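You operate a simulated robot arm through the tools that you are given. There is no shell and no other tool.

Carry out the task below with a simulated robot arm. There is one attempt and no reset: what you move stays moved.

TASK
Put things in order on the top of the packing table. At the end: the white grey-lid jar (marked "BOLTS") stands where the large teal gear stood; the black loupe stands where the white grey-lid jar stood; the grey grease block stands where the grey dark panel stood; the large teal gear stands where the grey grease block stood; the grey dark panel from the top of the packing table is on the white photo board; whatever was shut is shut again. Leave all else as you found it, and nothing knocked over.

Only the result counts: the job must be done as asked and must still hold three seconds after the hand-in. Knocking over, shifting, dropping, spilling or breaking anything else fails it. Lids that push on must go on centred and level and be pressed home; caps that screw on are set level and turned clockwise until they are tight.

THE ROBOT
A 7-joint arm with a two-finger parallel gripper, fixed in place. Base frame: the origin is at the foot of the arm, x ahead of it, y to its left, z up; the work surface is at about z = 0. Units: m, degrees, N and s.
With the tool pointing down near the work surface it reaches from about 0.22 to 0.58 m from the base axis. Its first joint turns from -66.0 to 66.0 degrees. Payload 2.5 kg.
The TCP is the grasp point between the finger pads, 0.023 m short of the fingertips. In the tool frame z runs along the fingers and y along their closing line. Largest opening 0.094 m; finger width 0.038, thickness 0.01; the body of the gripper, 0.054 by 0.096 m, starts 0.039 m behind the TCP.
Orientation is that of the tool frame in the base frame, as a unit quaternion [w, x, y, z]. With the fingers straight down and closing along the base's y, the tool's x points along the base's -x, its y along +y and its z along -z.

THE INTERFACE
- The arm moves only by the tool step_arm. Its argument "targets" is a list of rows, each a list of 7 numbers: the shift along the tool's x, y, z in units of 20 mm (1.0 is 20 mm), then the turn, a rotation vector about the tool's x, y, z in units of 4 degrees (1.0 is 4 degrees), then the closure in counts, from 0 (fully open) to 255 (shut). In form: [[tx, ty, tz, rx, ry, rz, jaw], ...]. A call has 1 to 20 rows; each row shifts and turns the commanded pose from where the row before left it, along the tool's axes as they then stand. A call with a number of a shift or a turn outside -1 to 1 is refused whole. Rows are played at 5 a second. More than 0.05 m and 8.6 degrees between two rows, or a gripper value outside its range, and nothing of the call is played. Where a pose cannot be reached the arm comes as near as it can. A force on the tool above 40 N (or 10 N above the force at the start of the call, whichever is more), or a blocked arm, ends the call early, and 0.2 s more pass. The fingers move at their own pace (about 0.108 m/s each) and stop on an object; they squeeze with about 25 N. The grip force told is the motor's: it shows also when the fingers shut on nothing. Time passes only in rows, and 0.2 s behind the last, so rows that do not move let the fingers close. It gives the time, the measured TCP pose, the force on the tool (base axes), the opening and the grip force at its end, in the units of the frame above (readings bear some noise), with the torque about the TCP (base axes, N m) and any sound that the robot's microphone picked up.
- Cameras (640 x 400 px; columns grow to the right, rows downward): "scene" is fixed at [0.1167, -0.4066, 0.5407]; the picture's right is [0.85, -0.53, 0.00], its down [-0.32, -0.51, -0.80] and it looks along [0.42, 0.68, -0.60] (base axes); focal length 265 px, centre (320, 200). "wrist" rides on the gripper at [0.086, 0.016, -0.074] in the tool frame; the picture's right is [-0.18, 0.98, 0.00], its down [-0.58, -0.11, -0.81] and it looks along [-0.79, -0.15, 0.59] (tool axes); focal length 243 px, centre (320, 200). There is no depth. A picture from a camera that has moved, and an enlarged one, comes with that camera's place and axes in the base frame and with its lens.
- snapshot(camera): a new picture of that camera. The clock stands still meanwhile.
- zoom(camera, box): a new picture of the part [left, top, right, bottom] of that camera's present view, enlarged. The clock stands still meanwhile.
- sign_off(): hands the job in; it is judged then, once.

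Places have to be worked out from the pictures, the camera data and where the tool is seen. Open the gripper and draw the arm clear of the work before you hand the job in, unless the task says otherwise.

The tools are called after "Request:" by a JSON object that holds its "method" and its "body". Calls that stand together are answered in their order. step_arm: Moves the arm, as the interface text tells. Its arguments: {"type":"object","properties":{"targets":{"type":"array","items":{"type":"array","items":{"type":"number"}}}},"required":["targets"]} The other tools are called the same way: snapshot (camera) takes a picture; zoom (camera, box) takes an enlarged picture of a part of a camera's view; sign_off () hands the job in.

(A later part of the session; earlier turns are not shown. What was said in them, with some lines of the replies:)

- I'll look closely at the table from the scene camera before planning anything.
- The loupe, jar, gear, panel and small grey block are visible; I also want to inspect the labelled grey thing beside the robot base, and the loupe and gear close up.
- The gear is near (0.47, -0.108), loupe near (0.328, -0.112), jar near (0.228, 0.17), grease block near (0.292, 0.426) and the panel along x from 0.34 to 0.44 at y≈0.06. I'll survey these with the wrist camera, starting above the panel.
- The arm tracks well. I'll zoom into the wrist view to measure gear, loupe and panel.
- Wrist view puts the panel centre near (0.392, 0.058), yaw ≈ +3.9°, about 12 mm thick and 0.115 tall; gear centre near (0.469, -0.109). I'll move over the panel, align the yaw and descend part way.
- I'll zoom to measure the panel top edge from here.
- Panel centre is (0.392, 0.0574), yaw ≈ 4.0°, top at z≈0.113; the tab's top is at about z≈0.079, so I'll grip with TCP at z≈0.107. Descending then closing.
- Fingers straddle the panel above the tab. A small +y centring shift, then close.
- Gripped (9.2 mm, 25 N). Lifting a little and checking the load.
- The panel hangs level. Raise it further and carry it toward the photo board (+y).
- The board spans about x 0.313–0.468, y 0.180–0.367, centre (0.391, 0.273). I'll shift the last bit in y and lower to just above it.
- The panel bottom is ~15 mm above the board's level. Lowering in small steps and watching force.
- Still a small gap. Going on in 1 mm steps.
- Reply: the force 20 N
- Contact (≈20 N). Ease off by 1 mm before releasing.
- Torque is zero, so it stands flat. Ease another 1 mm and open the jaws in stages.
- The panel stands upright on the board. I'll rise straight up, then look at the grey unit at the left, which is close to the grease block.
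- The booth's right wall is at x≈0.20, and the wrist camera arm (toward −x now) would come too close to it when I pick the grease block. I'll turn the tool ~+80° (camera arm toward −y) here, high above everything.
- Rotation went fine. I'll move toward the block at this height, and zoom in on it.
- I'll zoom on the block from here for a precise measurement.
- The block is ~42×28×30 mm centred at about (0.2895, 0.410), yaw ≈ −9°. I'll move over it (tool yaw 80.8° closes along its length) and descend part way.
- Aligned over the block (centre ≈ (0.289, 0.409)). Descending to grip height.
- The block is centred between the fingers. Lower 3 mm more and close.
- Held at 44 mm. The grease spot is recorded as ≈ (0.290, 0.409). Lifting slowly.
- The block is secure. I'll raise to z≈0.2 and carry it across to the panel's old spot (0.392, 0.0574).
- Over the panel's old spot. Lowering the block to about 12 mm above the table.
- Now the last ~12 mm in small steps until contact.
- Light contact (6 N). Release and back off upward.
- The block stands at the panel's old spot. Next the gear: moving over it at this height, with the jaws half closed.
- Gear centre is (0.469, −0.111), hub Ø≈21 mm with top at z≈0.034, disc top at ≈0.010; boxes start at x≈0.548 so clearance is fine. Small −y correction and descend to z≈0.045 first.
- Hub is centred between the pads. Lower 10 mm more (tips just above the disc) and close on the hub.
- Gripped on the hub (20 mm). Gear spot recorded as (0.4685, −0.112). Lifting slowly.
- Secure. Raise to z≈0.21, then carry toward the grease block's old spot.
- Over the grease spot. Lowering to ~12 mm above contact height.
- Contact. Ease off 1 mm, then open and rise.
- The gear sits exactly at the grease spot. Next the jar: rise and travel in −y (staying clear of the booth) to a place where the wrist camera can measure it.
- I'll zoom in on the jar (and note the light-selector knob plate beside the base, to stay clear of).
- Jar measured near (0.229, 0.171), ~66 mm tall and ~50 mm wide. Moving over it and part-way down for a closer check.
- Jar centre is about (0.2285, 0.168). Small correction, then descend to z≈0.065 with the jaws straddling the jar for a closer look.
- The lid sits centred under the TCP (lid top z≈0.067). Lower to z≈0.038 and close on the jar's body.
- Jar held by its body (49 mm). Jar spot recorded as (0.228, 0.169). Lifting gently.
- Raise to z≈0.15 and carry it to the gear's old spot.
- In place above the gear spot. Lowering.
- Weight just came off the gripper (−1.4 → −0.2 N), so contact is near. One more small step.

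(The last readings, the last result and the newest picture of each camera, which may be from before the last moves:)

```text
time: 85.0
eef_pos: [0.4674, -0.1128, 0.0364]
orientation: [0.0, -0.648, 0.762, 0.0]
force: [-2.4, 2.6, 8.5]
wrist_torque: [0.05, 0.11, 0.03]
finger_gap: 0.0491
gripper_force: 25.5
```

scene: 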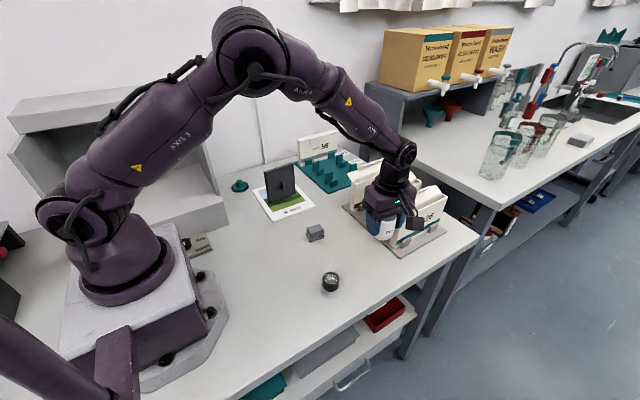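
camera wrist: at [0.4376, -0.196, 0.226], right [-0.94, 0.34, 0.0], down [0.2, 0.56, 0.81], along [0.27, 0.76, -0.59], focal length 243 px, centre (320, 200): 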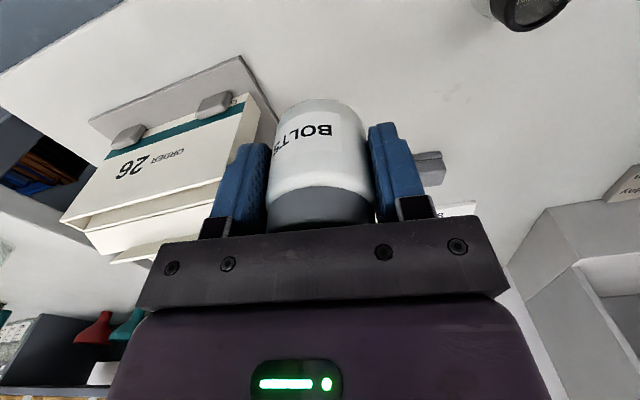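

Standing on the table (8.5 N). Release in stages and rise.

Request:
{"method": "step_arm", "body": {"targets": [[0, 0, -0.02, 0, 0, 0, 255], [0, 0, 0, 0, 0, 0, 110], [0, 0, 0, 0, 0, 0, 90], [0, 0, 0, 0, 0, 0, 60], [0, 0, 0, 0, 0, 0, 50], [0, 0, -0.4, 0, 0, 0, 50], [0, 0, -0.8, 0, 0, 0, 50], [0, 0, -1, 0, 0, 0, 50], [0, 0, -1, 0, 0, 0, 50], [0, 0, -1, 0, 0, 0, 50], [0, 0, -1, 0, 0, 0, 50], [0, 0, -1, 0, 0, 0, 50], [0, 0, 0, 0, 0, 0, 50]]}}

Request:
{"method": "snapshot", "body": {"camera": "wrist"}}

Request:
{"method": "zoom", "body": {"camera": "scene", "box": [300, 200, 420, 300]}}

```text
time: 87.8
eef_pos: [0.4672, -0.1131, 0.1619]
orientation: [0.0, -0.648, 0.762, 0.0]
force: [-0.7, -0.6, -0.2]
wrist_torque: [0.0, -0.03, -0.02]
finger_gap: 0.0757
gripper_force: 0.0
```

```text
taken
camera wrist: at [0.438, -0.1965, 0.2354], right [-0.94, 0.34, 0.0], down [0.2, 0.56, 0.81], along [0.27, 0.76, -0.59], focal length 243 px, centre (320, 200)
```

wrist: 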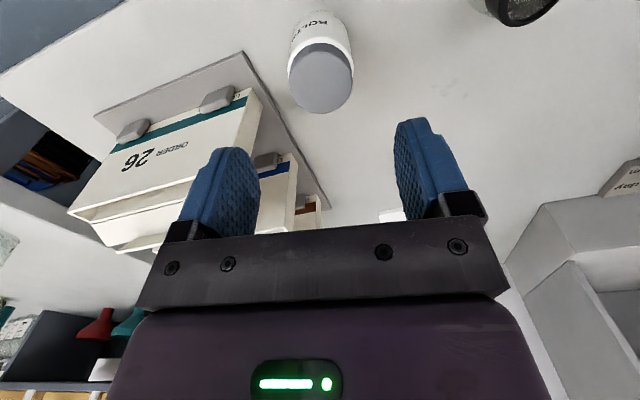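

```text
4.00 times, centred on (360, 250) of scene
camera zoom: at [0.1167, -0.4066, 0.5407], right [0.85, -0.53, 0.0], down [-0.32, -0.51, -0.8], along [0.42, 0.68, -0.6], focal length 1059 px, centre (160, 0)
```

zoom: 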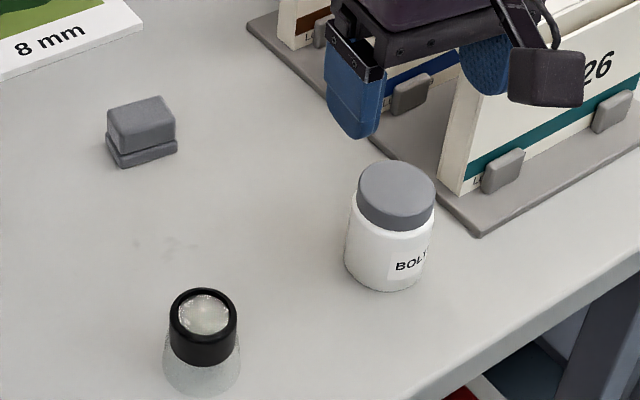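

Jar stands upright at the gear's old spot. Now over toward the loupe, where I'll measure it.

Request:
{"method": "step_arm", "body": {"targets": [[0, 0, -1, 0, 0, 0, 50], [0.42, 0.95, 0, 0, 0, 0, 50], [0.42, 0.95, 0, 0, 0, 0, 50], [0.42, 0.95, 0, 0, 0, 0, 50], [0.42, 0.95, 0, 0, 0, 0, 50], [0.42, 0.95, 0, 0, 0, 0, 50], [0.42, 0.95, 0, 0, 0, 0, 50], [0.42, 0.95, 0, 0, 0, 0, 50], [0, 0, 0, 0, 0, 0, 50]]}}

Request:
{"method": "snapshot", "body": {"camera": "wrist"}}

Request:
{"method": "zoom", "body": {"camera": "wrist", "box": [250, 0, 390, 120]}}

Request:
{"method": "zoom", "body": {"camera": "scene", "box": [300, 250, 360, 310]}}

```text
time: 89.8
eef_pos: [0.3272, -0.1491, 0.1802]
orientation: [0.0, -0.648, 0.762, 0.0]
force: [-0.1, 0.4, 0.1]
wrist_torque: [0.01, 0.01, 0.01]
finger_gap: 0.0757
gripper_force: 0.1
```

```text
taken
camera wrist: at [0.2971, -0.2329, 0.2546], right [-0.94, 0.34, 0.0], down [0.2, 0.56, 0.81], along [0.27, 0.76, -0.59], focal length 243 px, centre (320, 200)
```

wrist: 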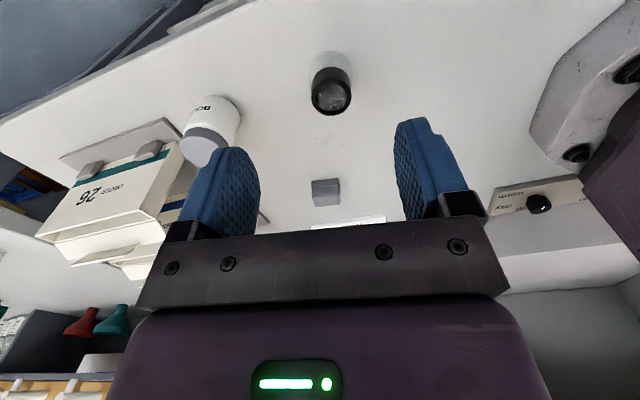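

```text
3.33 times, centred on (320, 60) of wrist
camera zoom: at [0.2971, -0.2329, 0.2546], right [-0.94, 0.34, 0.0], down [0.2, 0.56, 0.81], along [0.27, 0.76, -0.59], focal length 809 px, centre (320, 667)
```

zoom: 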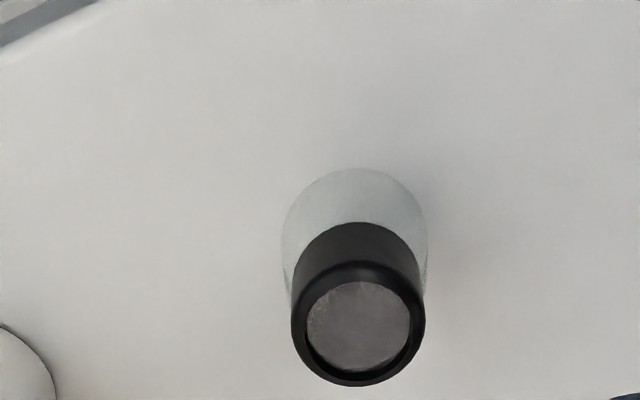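

```text
6.67 times, centred on (330, 280) of scene
camera zoom: at [0.1167, -0.4066, 0.5407], right [0.85, -0.53, 0.0], down [-0.32, -0.51, -0.8], along [0.42, 0.68, -0.6], focal length 1765 px, centre (253, -333)
```

zoom: 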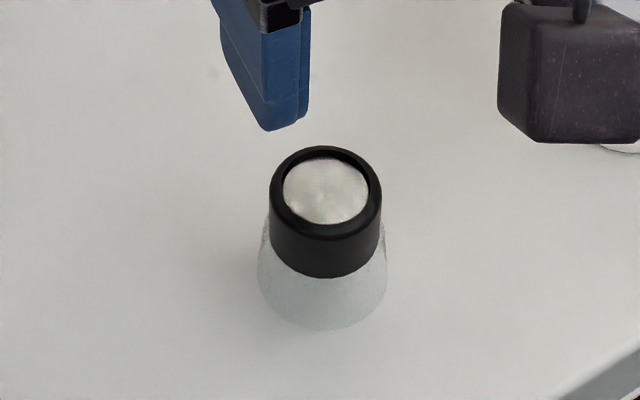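

Loupe measured near (0.328, −0.1145), ~52 mm tall, black ring Ø≈36 mm over about z 0.037–0.052. Moving over it and part-way down.

Request:
{"method": "step_arm", "body": {"targets": [[-0.87, 0.11, 0, 0, 0, 0, 50], [-0.87, 0.11, 0, 0, 0, 0, 50], [0, 0, 0.8, 0, 0, 0, 50], [0, 0, 1, 0, 0, 0, 50], [0, 0, 1, 0, 0, 0, 50], [0, 0, 0.8, 0, 0, 0, 50], [0, 0, 0, 0, 0, 0, 50]]}}

Request:
{"method": "snapshot", "body": {"camera": "wrist"}}

Request:
{"method": "zoom", "body": {"camera": "wrist", "box": [250, 40, 390, 180]}}

```text
time: 91.4
eef_pos: [0.3294, -0.1149, 0.1082]
orientation: [0.0, -0.648, 0.762, 0.0]
force: [1.1, 0.4, -0.1]
wrist_torque: [0.02, 0.01, 0.03]
finger_gap: 0.0756
gripper_force: 0.0
```

```text
taken
camera wrist: at [0.2989, -0.1979, 0.1826], right [-0.94, 0.34, 0.0], down [0.2, 0.56, 0.81], along [0.27, 0.76, -0.59], focal length 243 px, centre (320, 200)
```

wrist: 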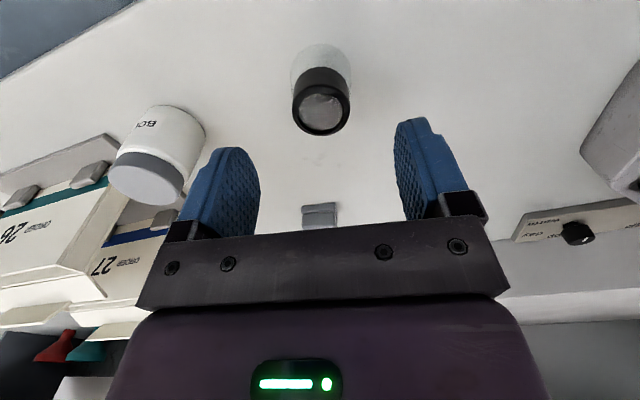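

```text
2.86 times, centred on (320, 110) of wrist
camera zoom: at [0.2989, -0.1979, 0.1826], right [-0.94, 0.34, 0.0], down [0.2, 0.56, 0.81], along [0.27, 0.76, -0.59], focal length 693 px, centre (320, 457)
```

zoom: 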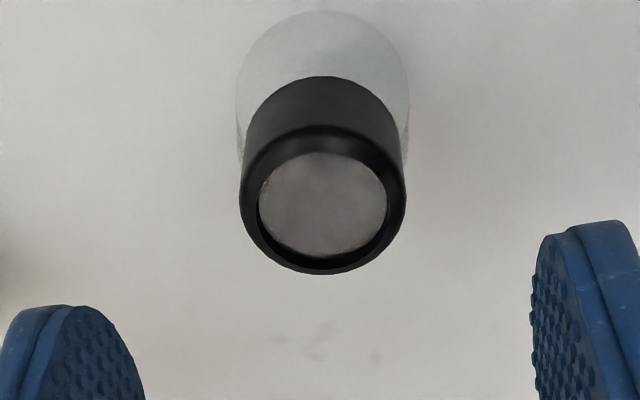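

Aligned; the ring spans roughly z 0.029–0.049. Descend to TCP z≈0.055 (tips on the ring only), then close gently.

Request:
{"method": "step_arm", "body": {"targets": [[0.03, 0, 0.8, 0, 0, 0, 50], [0, 0, 0.8, 0, 0, 0, 50], [0, 0, 0.7, 0, 0, 0, 50], [0, 0, 0.36, 0, 0, 0, 50], [0, 0, 0, 0, 0, 0, 50]]}}

Request:
{"method": "snapshot", "body": {"camera": "wrist"}}

Request:
{"method": "zoom", "body": {"camera": "scene", "box": [280, 230, 380, 310]}}

```text
time: 92.6
eef_pos: [0.3299, -0.1156, 0.0558]
orientation: [0.001, -0.648, 0.762, 0.0]
force: [0.3, -0.3, -1.0]
wrist_torque: [-0.02, -0.02, 0.0]
finger_gap: 0.0755
gripper_force: 0.1
```

```text
taken
camera wrist: at [0.2991, -0.1988, 0.1301], right [-0.94, 0.34, 0.0], down [0.2, 0.56, 0.81], along [0.27, 0.76, -0.59], focal length 243 px, centre (320, 200)
```

wrist: 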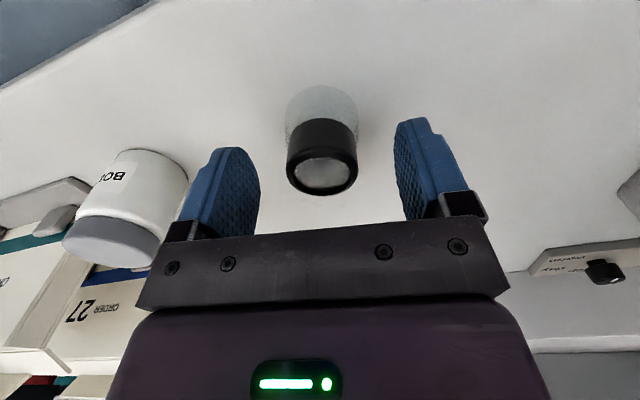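

```text
5.00 times, centred on (330, 270) of scene
camera zoom: at [0.1167, -0.4066, 0.5407], right [0.85, -0.53, 0.0], down [-0.32, -0.51, -0.8], along [0.42, 0.68, -0.6], focal length 1324 px, centre (270, -150)
```

zoom: 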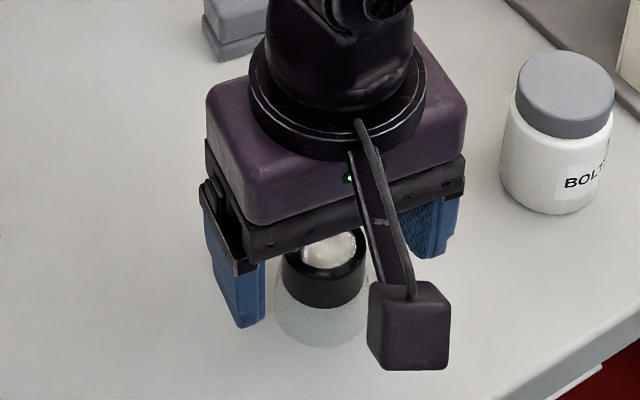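

The ring is centred between the pads. Closing.

Request:
{"method": "step_arm", "body": {"targets": [[0, 0, 0, 0, 0, 0, 120], [0, 0, 0, 0, 0, 0, 200], [0, 0, 0, 0, 0, 0, 255], [0, 0, 0, 0, 0, 0, 255]]}}

Request:
{"method": "snapshot", "body": {"camera": "wrist"}}

Request:
{"method": "zoom", "body": {"camera": "scene", "box": [280, 230, 380, 310]}}

```text
time: 93.6
eef_pos: [0.3285, -0.1152, 0.0577]
orientation: [0.0, -0.648, 0.762, 0.0]
force: [1.0, 0.7, 0.8]
wrist_torque: [-0.03, 0.03, -0.01]
finger_gap: 0.0357
gripper_force: 25.4
```

```text
taken
camera wrist: at [0.2991, -0.1987, 0.1303], right [-0.94, 0.34, 0.0], down [0.2, 0.56, 0.81], along [0.27, 0.76, -0.59], focal length 243 px, centre (320, 200)
```

wrist: 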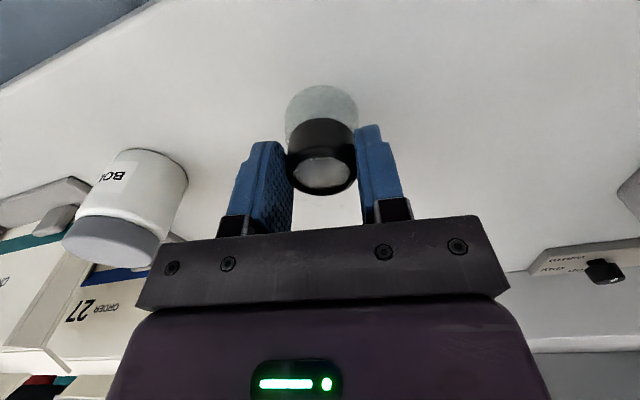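

```text
5.00 times, centred on (330, 270) of scene
camera zoom: at [0.1167, -0.4066, 0.5407], right [0.85, -0.53, 0.0], down [-0.32, -0.51, -0.8], along [0.42, 0.68, -0.6], focal length 1324 px, centre (270, -150)
```

zoom: 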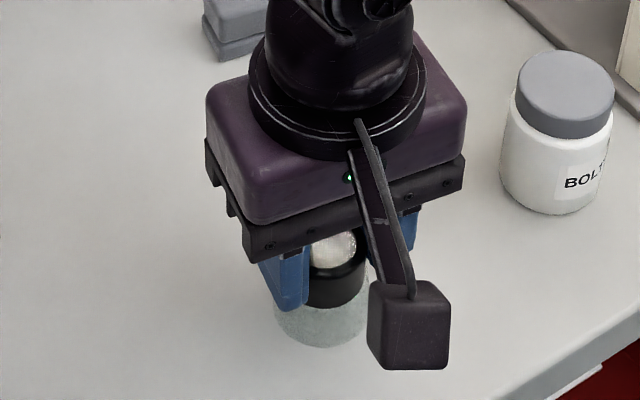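

Held at 35.7 mm on the black ring. Lifting slowly and checking that the glass comes along.

Request:
{"method": "step_arm", "body": {"targets": [[0, 0, -0.2, 0, 0, 0, 255], [0, 0, -0.4, 0, 0, 0, 255], [0, 0, -0.6, 0, 0, 0, 255], [0, 0, -0.8, 0, 0, 0, 255], [0, 0, 0, 0, 0, 0, 255]]}}

Request:
{"method": "snapshot", "body": {"camera": "wrist"}}

Request:
{"method": "zoom", "body": {"camera": "scene", "box": [280, 200, 400, 310]}}

```text
time: 94.8
eef_pos: [0.3283, -0.1153, 0.0955]
orientation: [0.0, -0.649, 0.761, 0.0]
force: [-0.3, 0.0, -1.1]
wrist_torque: [0.01, -0.05, 0.01]
finger_gap: 0.0358
gripper_force: 24.8
```

```text
taken
camera wrist: at [0.2994, -0.1988, 0.1693], right [-0.94, 0.34, 0.0], down [0.2, 0.56, 0.81], along [0.27, 0.76, -0.59], focal length 243 px, centre (320, 200)
```

wrist: 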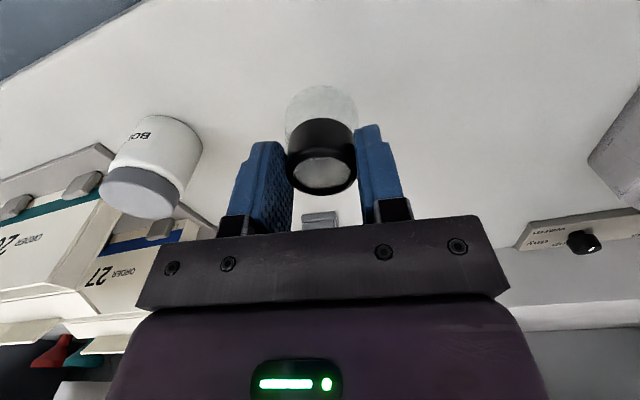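

```text
3.64 times, centred on (340, 255) of scene
camera zoom: at [0.1167, -0.4066, 0.5407], right [0.85, -0.53, 0.0], down [-0.32, -0.51, -0.8], along [0.42, 0.68, -0.6], focal length 963 px, centre (247, 0)
```

zoom: 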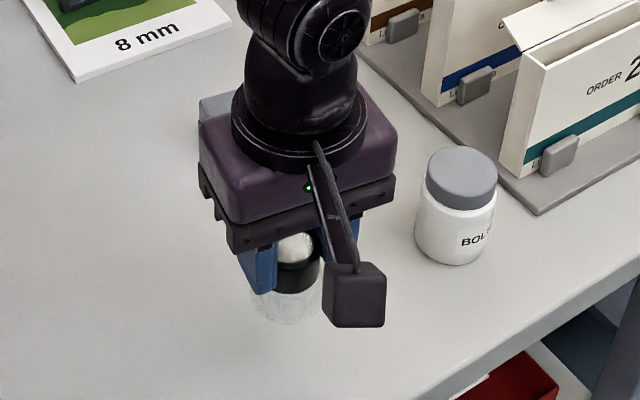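

The whole loupe is lifted. Raise and carry it to the jar's old spot (0.228, 0.169).

Request:
{"method": "step_arm", "body": {"targets": [[0, 0, -0.8, 0, 0, 0, 255], [0, 0, -1, 0, 0, 0, 255], [0, 0, -0.9, 0, 0, 0, 255], [0, 0, 0, 0, 0, 0, 255]]}}

Request:
{"method": "step_arm", "body": {"targets": [[-0.4, 0.218, 0, 0, 0, 0, 255], [-0.7, 0.382, 0, 0, 0, 0, 255], [-0.882, 0.481, 0, 0, 0, 0, 255], [-0.882, 0.481, 0, 0, 0, 0, 255], [-0.882, 0.481, 0, 0, 0, 0, 255], [-0.882, 0.481, 0, 0, 0, 0, 255], [-0.882, 0.481, 0, 0, 0, 0, 255], [-0.882, 0.481, 0, 0, 0, 0, 255], [-0.882, 0.481, 0, 0, 0, 0, 255], [-0.882, 0.481, 0, 0, 0, 0, 255], [-0.882, 0.481, 0, 0, 0, 0, 255], [-0.882, 0.481, 0, 0, 0, 0, 255], [-0.882, 0.481, 0, 0, 0, 0, 255], [-0.882, 0.481, 0, 0, 0, 0, 255], [-0.882, 0.481, 0, 0, 0, 0, 255], [-0.4, 0.218, 0, 0, 0, 0, 255], [-0.264, 0.149, 0, 0, 0, 0, 255], [0, 0, 0, 0, 0, 0, 255]]}}

Request:
{"method": "snapshot", "body": {"camera": "wrist"}}

Request:
{"method": "snapshot", "body": {"camera": "scene"}}

```text
time: 95.8
eef_pos: [0.3294, -0.1171, 0.1491]
orientation: [0.001, -0.648, 0.762, 0.0]
force: [0.1, 0.5, -0.6]
wrist_torque: [0.03, 0.02, 0.0]
finger_gap: 0.036
gripper_force: 25.1
```

```text
time: 99.6
eef_pos: [0.2306, 0.1679, 0.1505]
orientation: [0.0, -0.648, 0.761, 0.0]
force: [-0.4, 0.3, -0.2]
wrist_torque: [0.03, 0.03, 0.0]
finger_gap: 0.0357
gripper_force: 24.8
```

```text
taken
camera wrist: at [0.1993, 0.0862, 0.2244], right [-0.94, 0.34, 0.0], down [0.2, 0.56, 0.81], along [0.27, 0.76, -0.59], focal length 243 px, centre (320, 200)
```

wrist: 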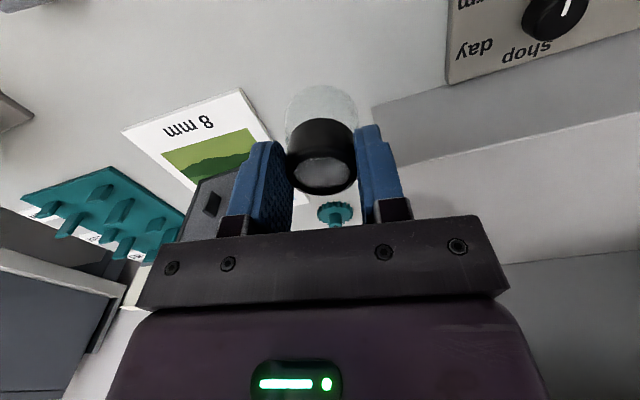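

```text
taken
```

scene: 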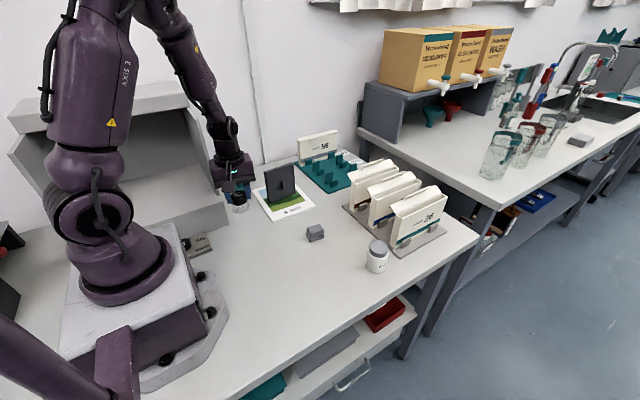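

Above the jar's old spot. Lowering.

Request:
{"method": "step_arm", "body": {"targets": [[0, 0.03, 0.6, 0, 0, 0, 255], [0, 0, 1, 0, 0, 0, 255], [0, 0, 1, 0, 0, 0, 255], [0, 0, 1, 0, 0, 0, 255], [0, 0, 0.4, 0, 0, 0, 255], [0, 0, 0, 0, 0, 0, 255]]}}

Request:
{"method": "step_arm", "body": {"targets": [[0, 0, 0.2, 0, 0, 0, 255], [0, 0, 0.15, 0, 0, 0, 255], [0, 0, 0.1, 0, 0, 0, 255], [0, 0, 0.05, 0, 0, 0, 255], [0, 0, 0, 0, 0, 0, 255]]}}

Request:
{"method": "zoom", "body": {"camera": "scene", "box": [190, 160, 300, 260]}}

```text
time: 101.0
eef_pos: [0.2272, 0.1676, 0.0692]
orientation: [-0.001, -0.648, 0.762, 0.0]
force: [0.9, 0.3, -0.3]
wrist_torque: [-0.01, 0.0, 0.01]
finger_gap: 0.0357
gripper_force: 25.0
```

```text
time: 102.2
eef_pos: [0.2285, 0.169, 0.0596]
orientation: [0.0, -0.648, 0.762, 0.0]
force: [-0.1, -0.4, 0.0]
wrist_torque: [-0.02, 0.0, 0.02]
finger_gap: 0.0356
gripper_force: 24.9
```

```text
4.00 times, centred on (245, 210) of scene
camera zoom: at [0.1167, -0.4066, 0.5407], right [0.85, -0.53, 0.0], down [-0.32, -0.51, -0.8], along [0.42, 0.68, -0.6], focal length 1059 px, centre (620, 160)
```

zoom: 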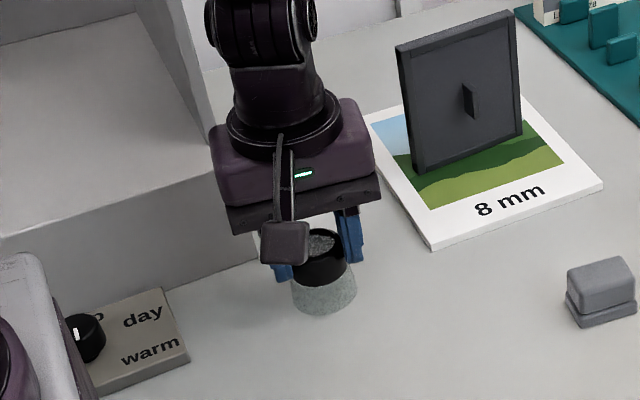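

Request:
{"method": "step_arm", "body": {"targets": [[0, 0, 0.05, 0, 0, 0, 255], [0, 0, 0.05, 0, 0, 0, 255], [0, 0, 0, 0, 0, 0, 255]]}}

```text
time: 103.0
eef_pos: [0.2288, 0.1689, 0.058]
orientation: [-0.001, -0.648, 0.762, 0.0]
force: [-0.3, -0.3, -0.6]
wrist_torque: [-0.02, -0.04, 0.02]
finger_gap: 0.0358
gripper_force: 24.9
```

Request:
{"method": "step_arm", "body": {"targets": [[0, 0, 0.05, 0, 0, 0, 255], [0, 0, 0.03, 0, 0, 0, 255], [0, 0, 0, 0, 0, 0, 255]]}}

```text
time: 103.8
eef_pos: [0.2279, 0.1673, 0.0556]
orientation: [0.0, -0.649, 0.761, 0.0]
force: [-1.1, 0.4, 2.2]
wrist_torque: [0.02, 0.0, -0.01]
finger_gap: 0.0357
gripper_force: 25.3
```

First contact (2.2 N). A hair lower, then release and rise.

Request:
{"method": "step_arm", "body": {"targets": [[0, 0, 0.02, 0, 0, 0, 255], [0, 0, 0, 0, 0, 0, 150], [0, 0, 0, 0, 0, 0, 120], [0, 0, 0, 0, 0, 0, 90], [0, 0, 0, 0, 0, 0, 60], [0, 0, -0.4, 0, 0, 0, 60], [0, 0, -0.8, 0, 0, 0, 60], [0, 0, -1, 0, 0, 0, 60], [0, 0, -1, 0, 0, 0, 60], [0, 0, -1, 0, 0, 0, 60], [0, 0, -1, 0, 0, 0, 60], [0, 0, -1, 0, 0, 0, 60], [0, 0, 0, 0, 0, 0, 60]]}}

Request:
{"method": "snapshot", "body": {"camera": "wrist"}}

Request:
{"method": "zoom", "body": {"camera": "scene", "box": [190, 160, 300, 260]}}

```text
time: 106.6
eef_pos: [0.2275, 0.17, 0.1788]
orientation: [0.0, -0.649, 0.761, 0.0]
force: [0.3, -0.6, -0.3]
wrist_torque: [0.02, -0.01, 0.05]
finger_gap: 0.072
gripper_force: 0.0
```

```text
taken
camera wrist: at [0.1978, 0.0866, 0.2534], right [-0.94, 0.34, 0.0], down [0.2, 0.56, 0.81], along [0.27, 0.76, -0.59], focal length 243 px, centre (320, 200)
```

wrist: 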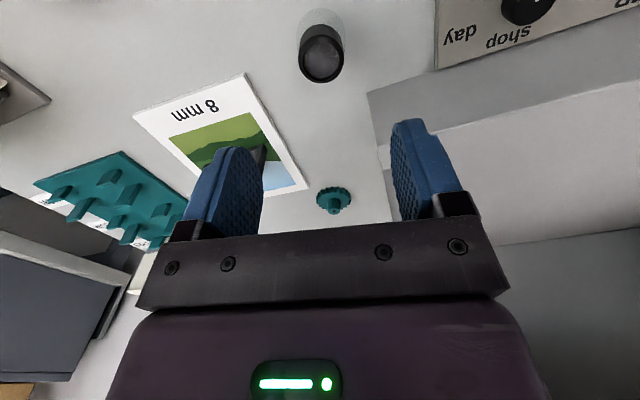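

```text
4.00 times, centred on (245, 210) of scene
camera zoom: at [0.1167, -0.4066, 0.5407], right [0.85, -0.53, 0.0], down [-0.32, -0.51, -0.8], along [0.42, 0.68, -0.6], focal length 1059 px, centre (620, 160)
```

zoom: 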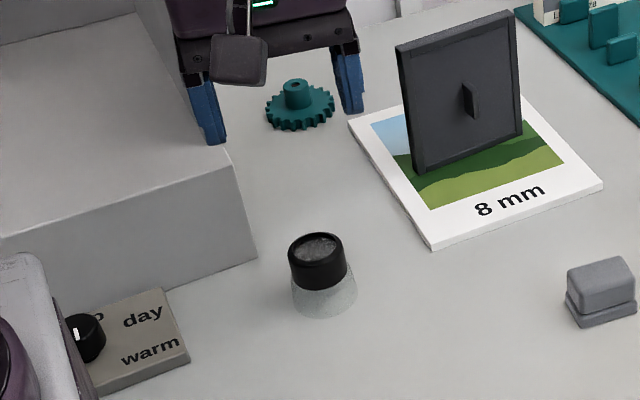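

The loupe stands at the jar's old spot. I'll raise the arm clear and compare the whole scene with the start.

Request:
{"method": "step_arm", "body": {"targets": [[0, 0, -1, 0, 0, 0, 60], [0, 0, -1, 0, 0, 0, 40], [0, 0, -1, 0, 0, 0, 20], [0, 0, -1, 0, 0, 0, 0], [0, 0, -1, 0, 0, 0, 0], [0, -0.8, -0.8, 0, 0, 0, 0], [0, -0.8, -0.6, 0, 0, 0, 0], [0, -0.8, 0, 0, 0, 0, 0], [0, -0.8, 0, 0, 0, 0, 0], [0, -0.8, 0, 0, 0, 0, 0], [0, 0, 0, 0, 0, 0, 0]]}}

Request:
{"method": "snapshot", "body": {"camera": "scene"}}

Request:
{"method": "zoom", "body": {"camera": "scene", "box": [220, 160, 420, 300]}}

Request:
{"method": "snapshot", "body": {"camera": "wrist"}}

```text
time: 109.0
eef_pos: [0.3077, 0.1541, 0.3076]
orientation: [0.0, -0.648, 0.761, 0.0]
force: [-0.3, 0.5, 0.4]
wrist_torque: [-0.01, 0.01, -0.01]
finger_gap: 0.094
gripper_force: 0.1
```

```text
taken
```

scene: 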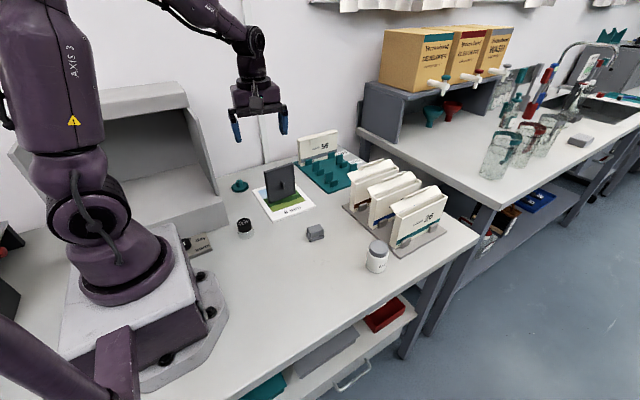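

```text
2.86 times, centred on (320, 230) of scene
camera zoom: at [0.1167, -0.4066, 0.5407], right [0.85, -0.53, 0.0], down [-0.32, -0.51, -0.8], along [0.42, 0.68, -0.6], focal length 756 px, centre (320, 114)
```

zoom: 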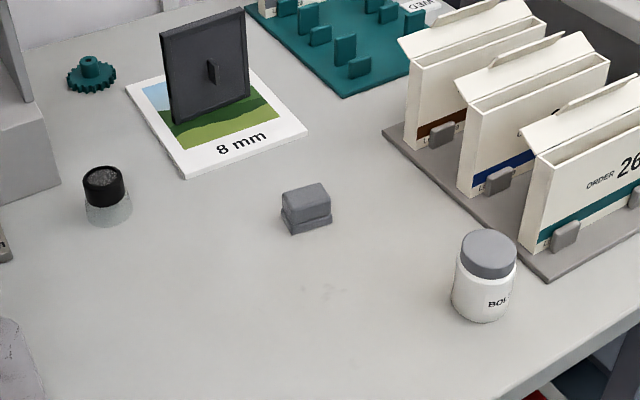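

```text
taken
camera wrist: at [0.2778, 0.0712, 0.3821], right [-0.94, 0.34, 0.0], down [0.2, 0.56, 0.81], along [0.27, 0.76, -0.59], focal length 243 px, centre (320, 200)
```

wrist: 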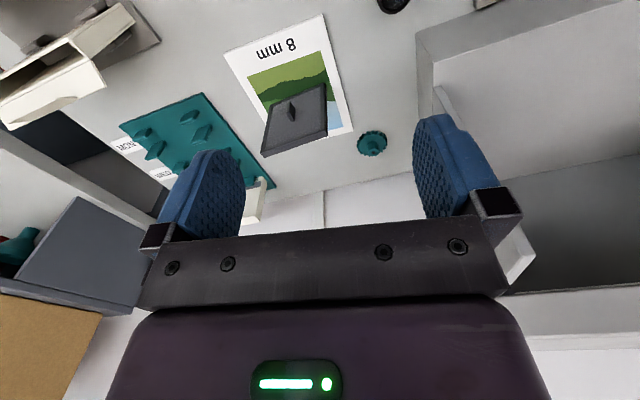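

All five items are standing upright in their new places, the board, boxes and everything else look unmoved, and the gripper is open and clear above the table. Handing in.

Request:
{"method": "sign_off", "body": {}}

```text
The job is handed in.
```

All five moves are done and I've handed the job in. In the last pictures every item stood upright. The comparison with the start showed no sign that anything else had moved.

| Item | Now stands | Approx. position (x, y in m) |
|---|---|---|
| Jar marked "BOLTS" | where the large teal gear stood | (0.468, -0.113) |
| Black loupe | where the jar stood | (0.228, 0.169) |
| Grey grease block | where the dark panel stood | (0.391, 0.058) |
| Large teal gear | where the grease block stood | (0.290, 0.410) |
| Grey dark panel | upright on the white photo board, near its centre | (0.391, 0.268) |

- **Accuracy:** I judge each item to be within about 5 mm of its target. That is based on the pictures and the arm's readings, which bear a millimetre or two of noise.
- **Shut things:** Nothing had to be opened. The jar was carried by its body, so its lid was never touched.
- **Arm:** The gripper is open and about 0.3 m above the table, clear of everything.
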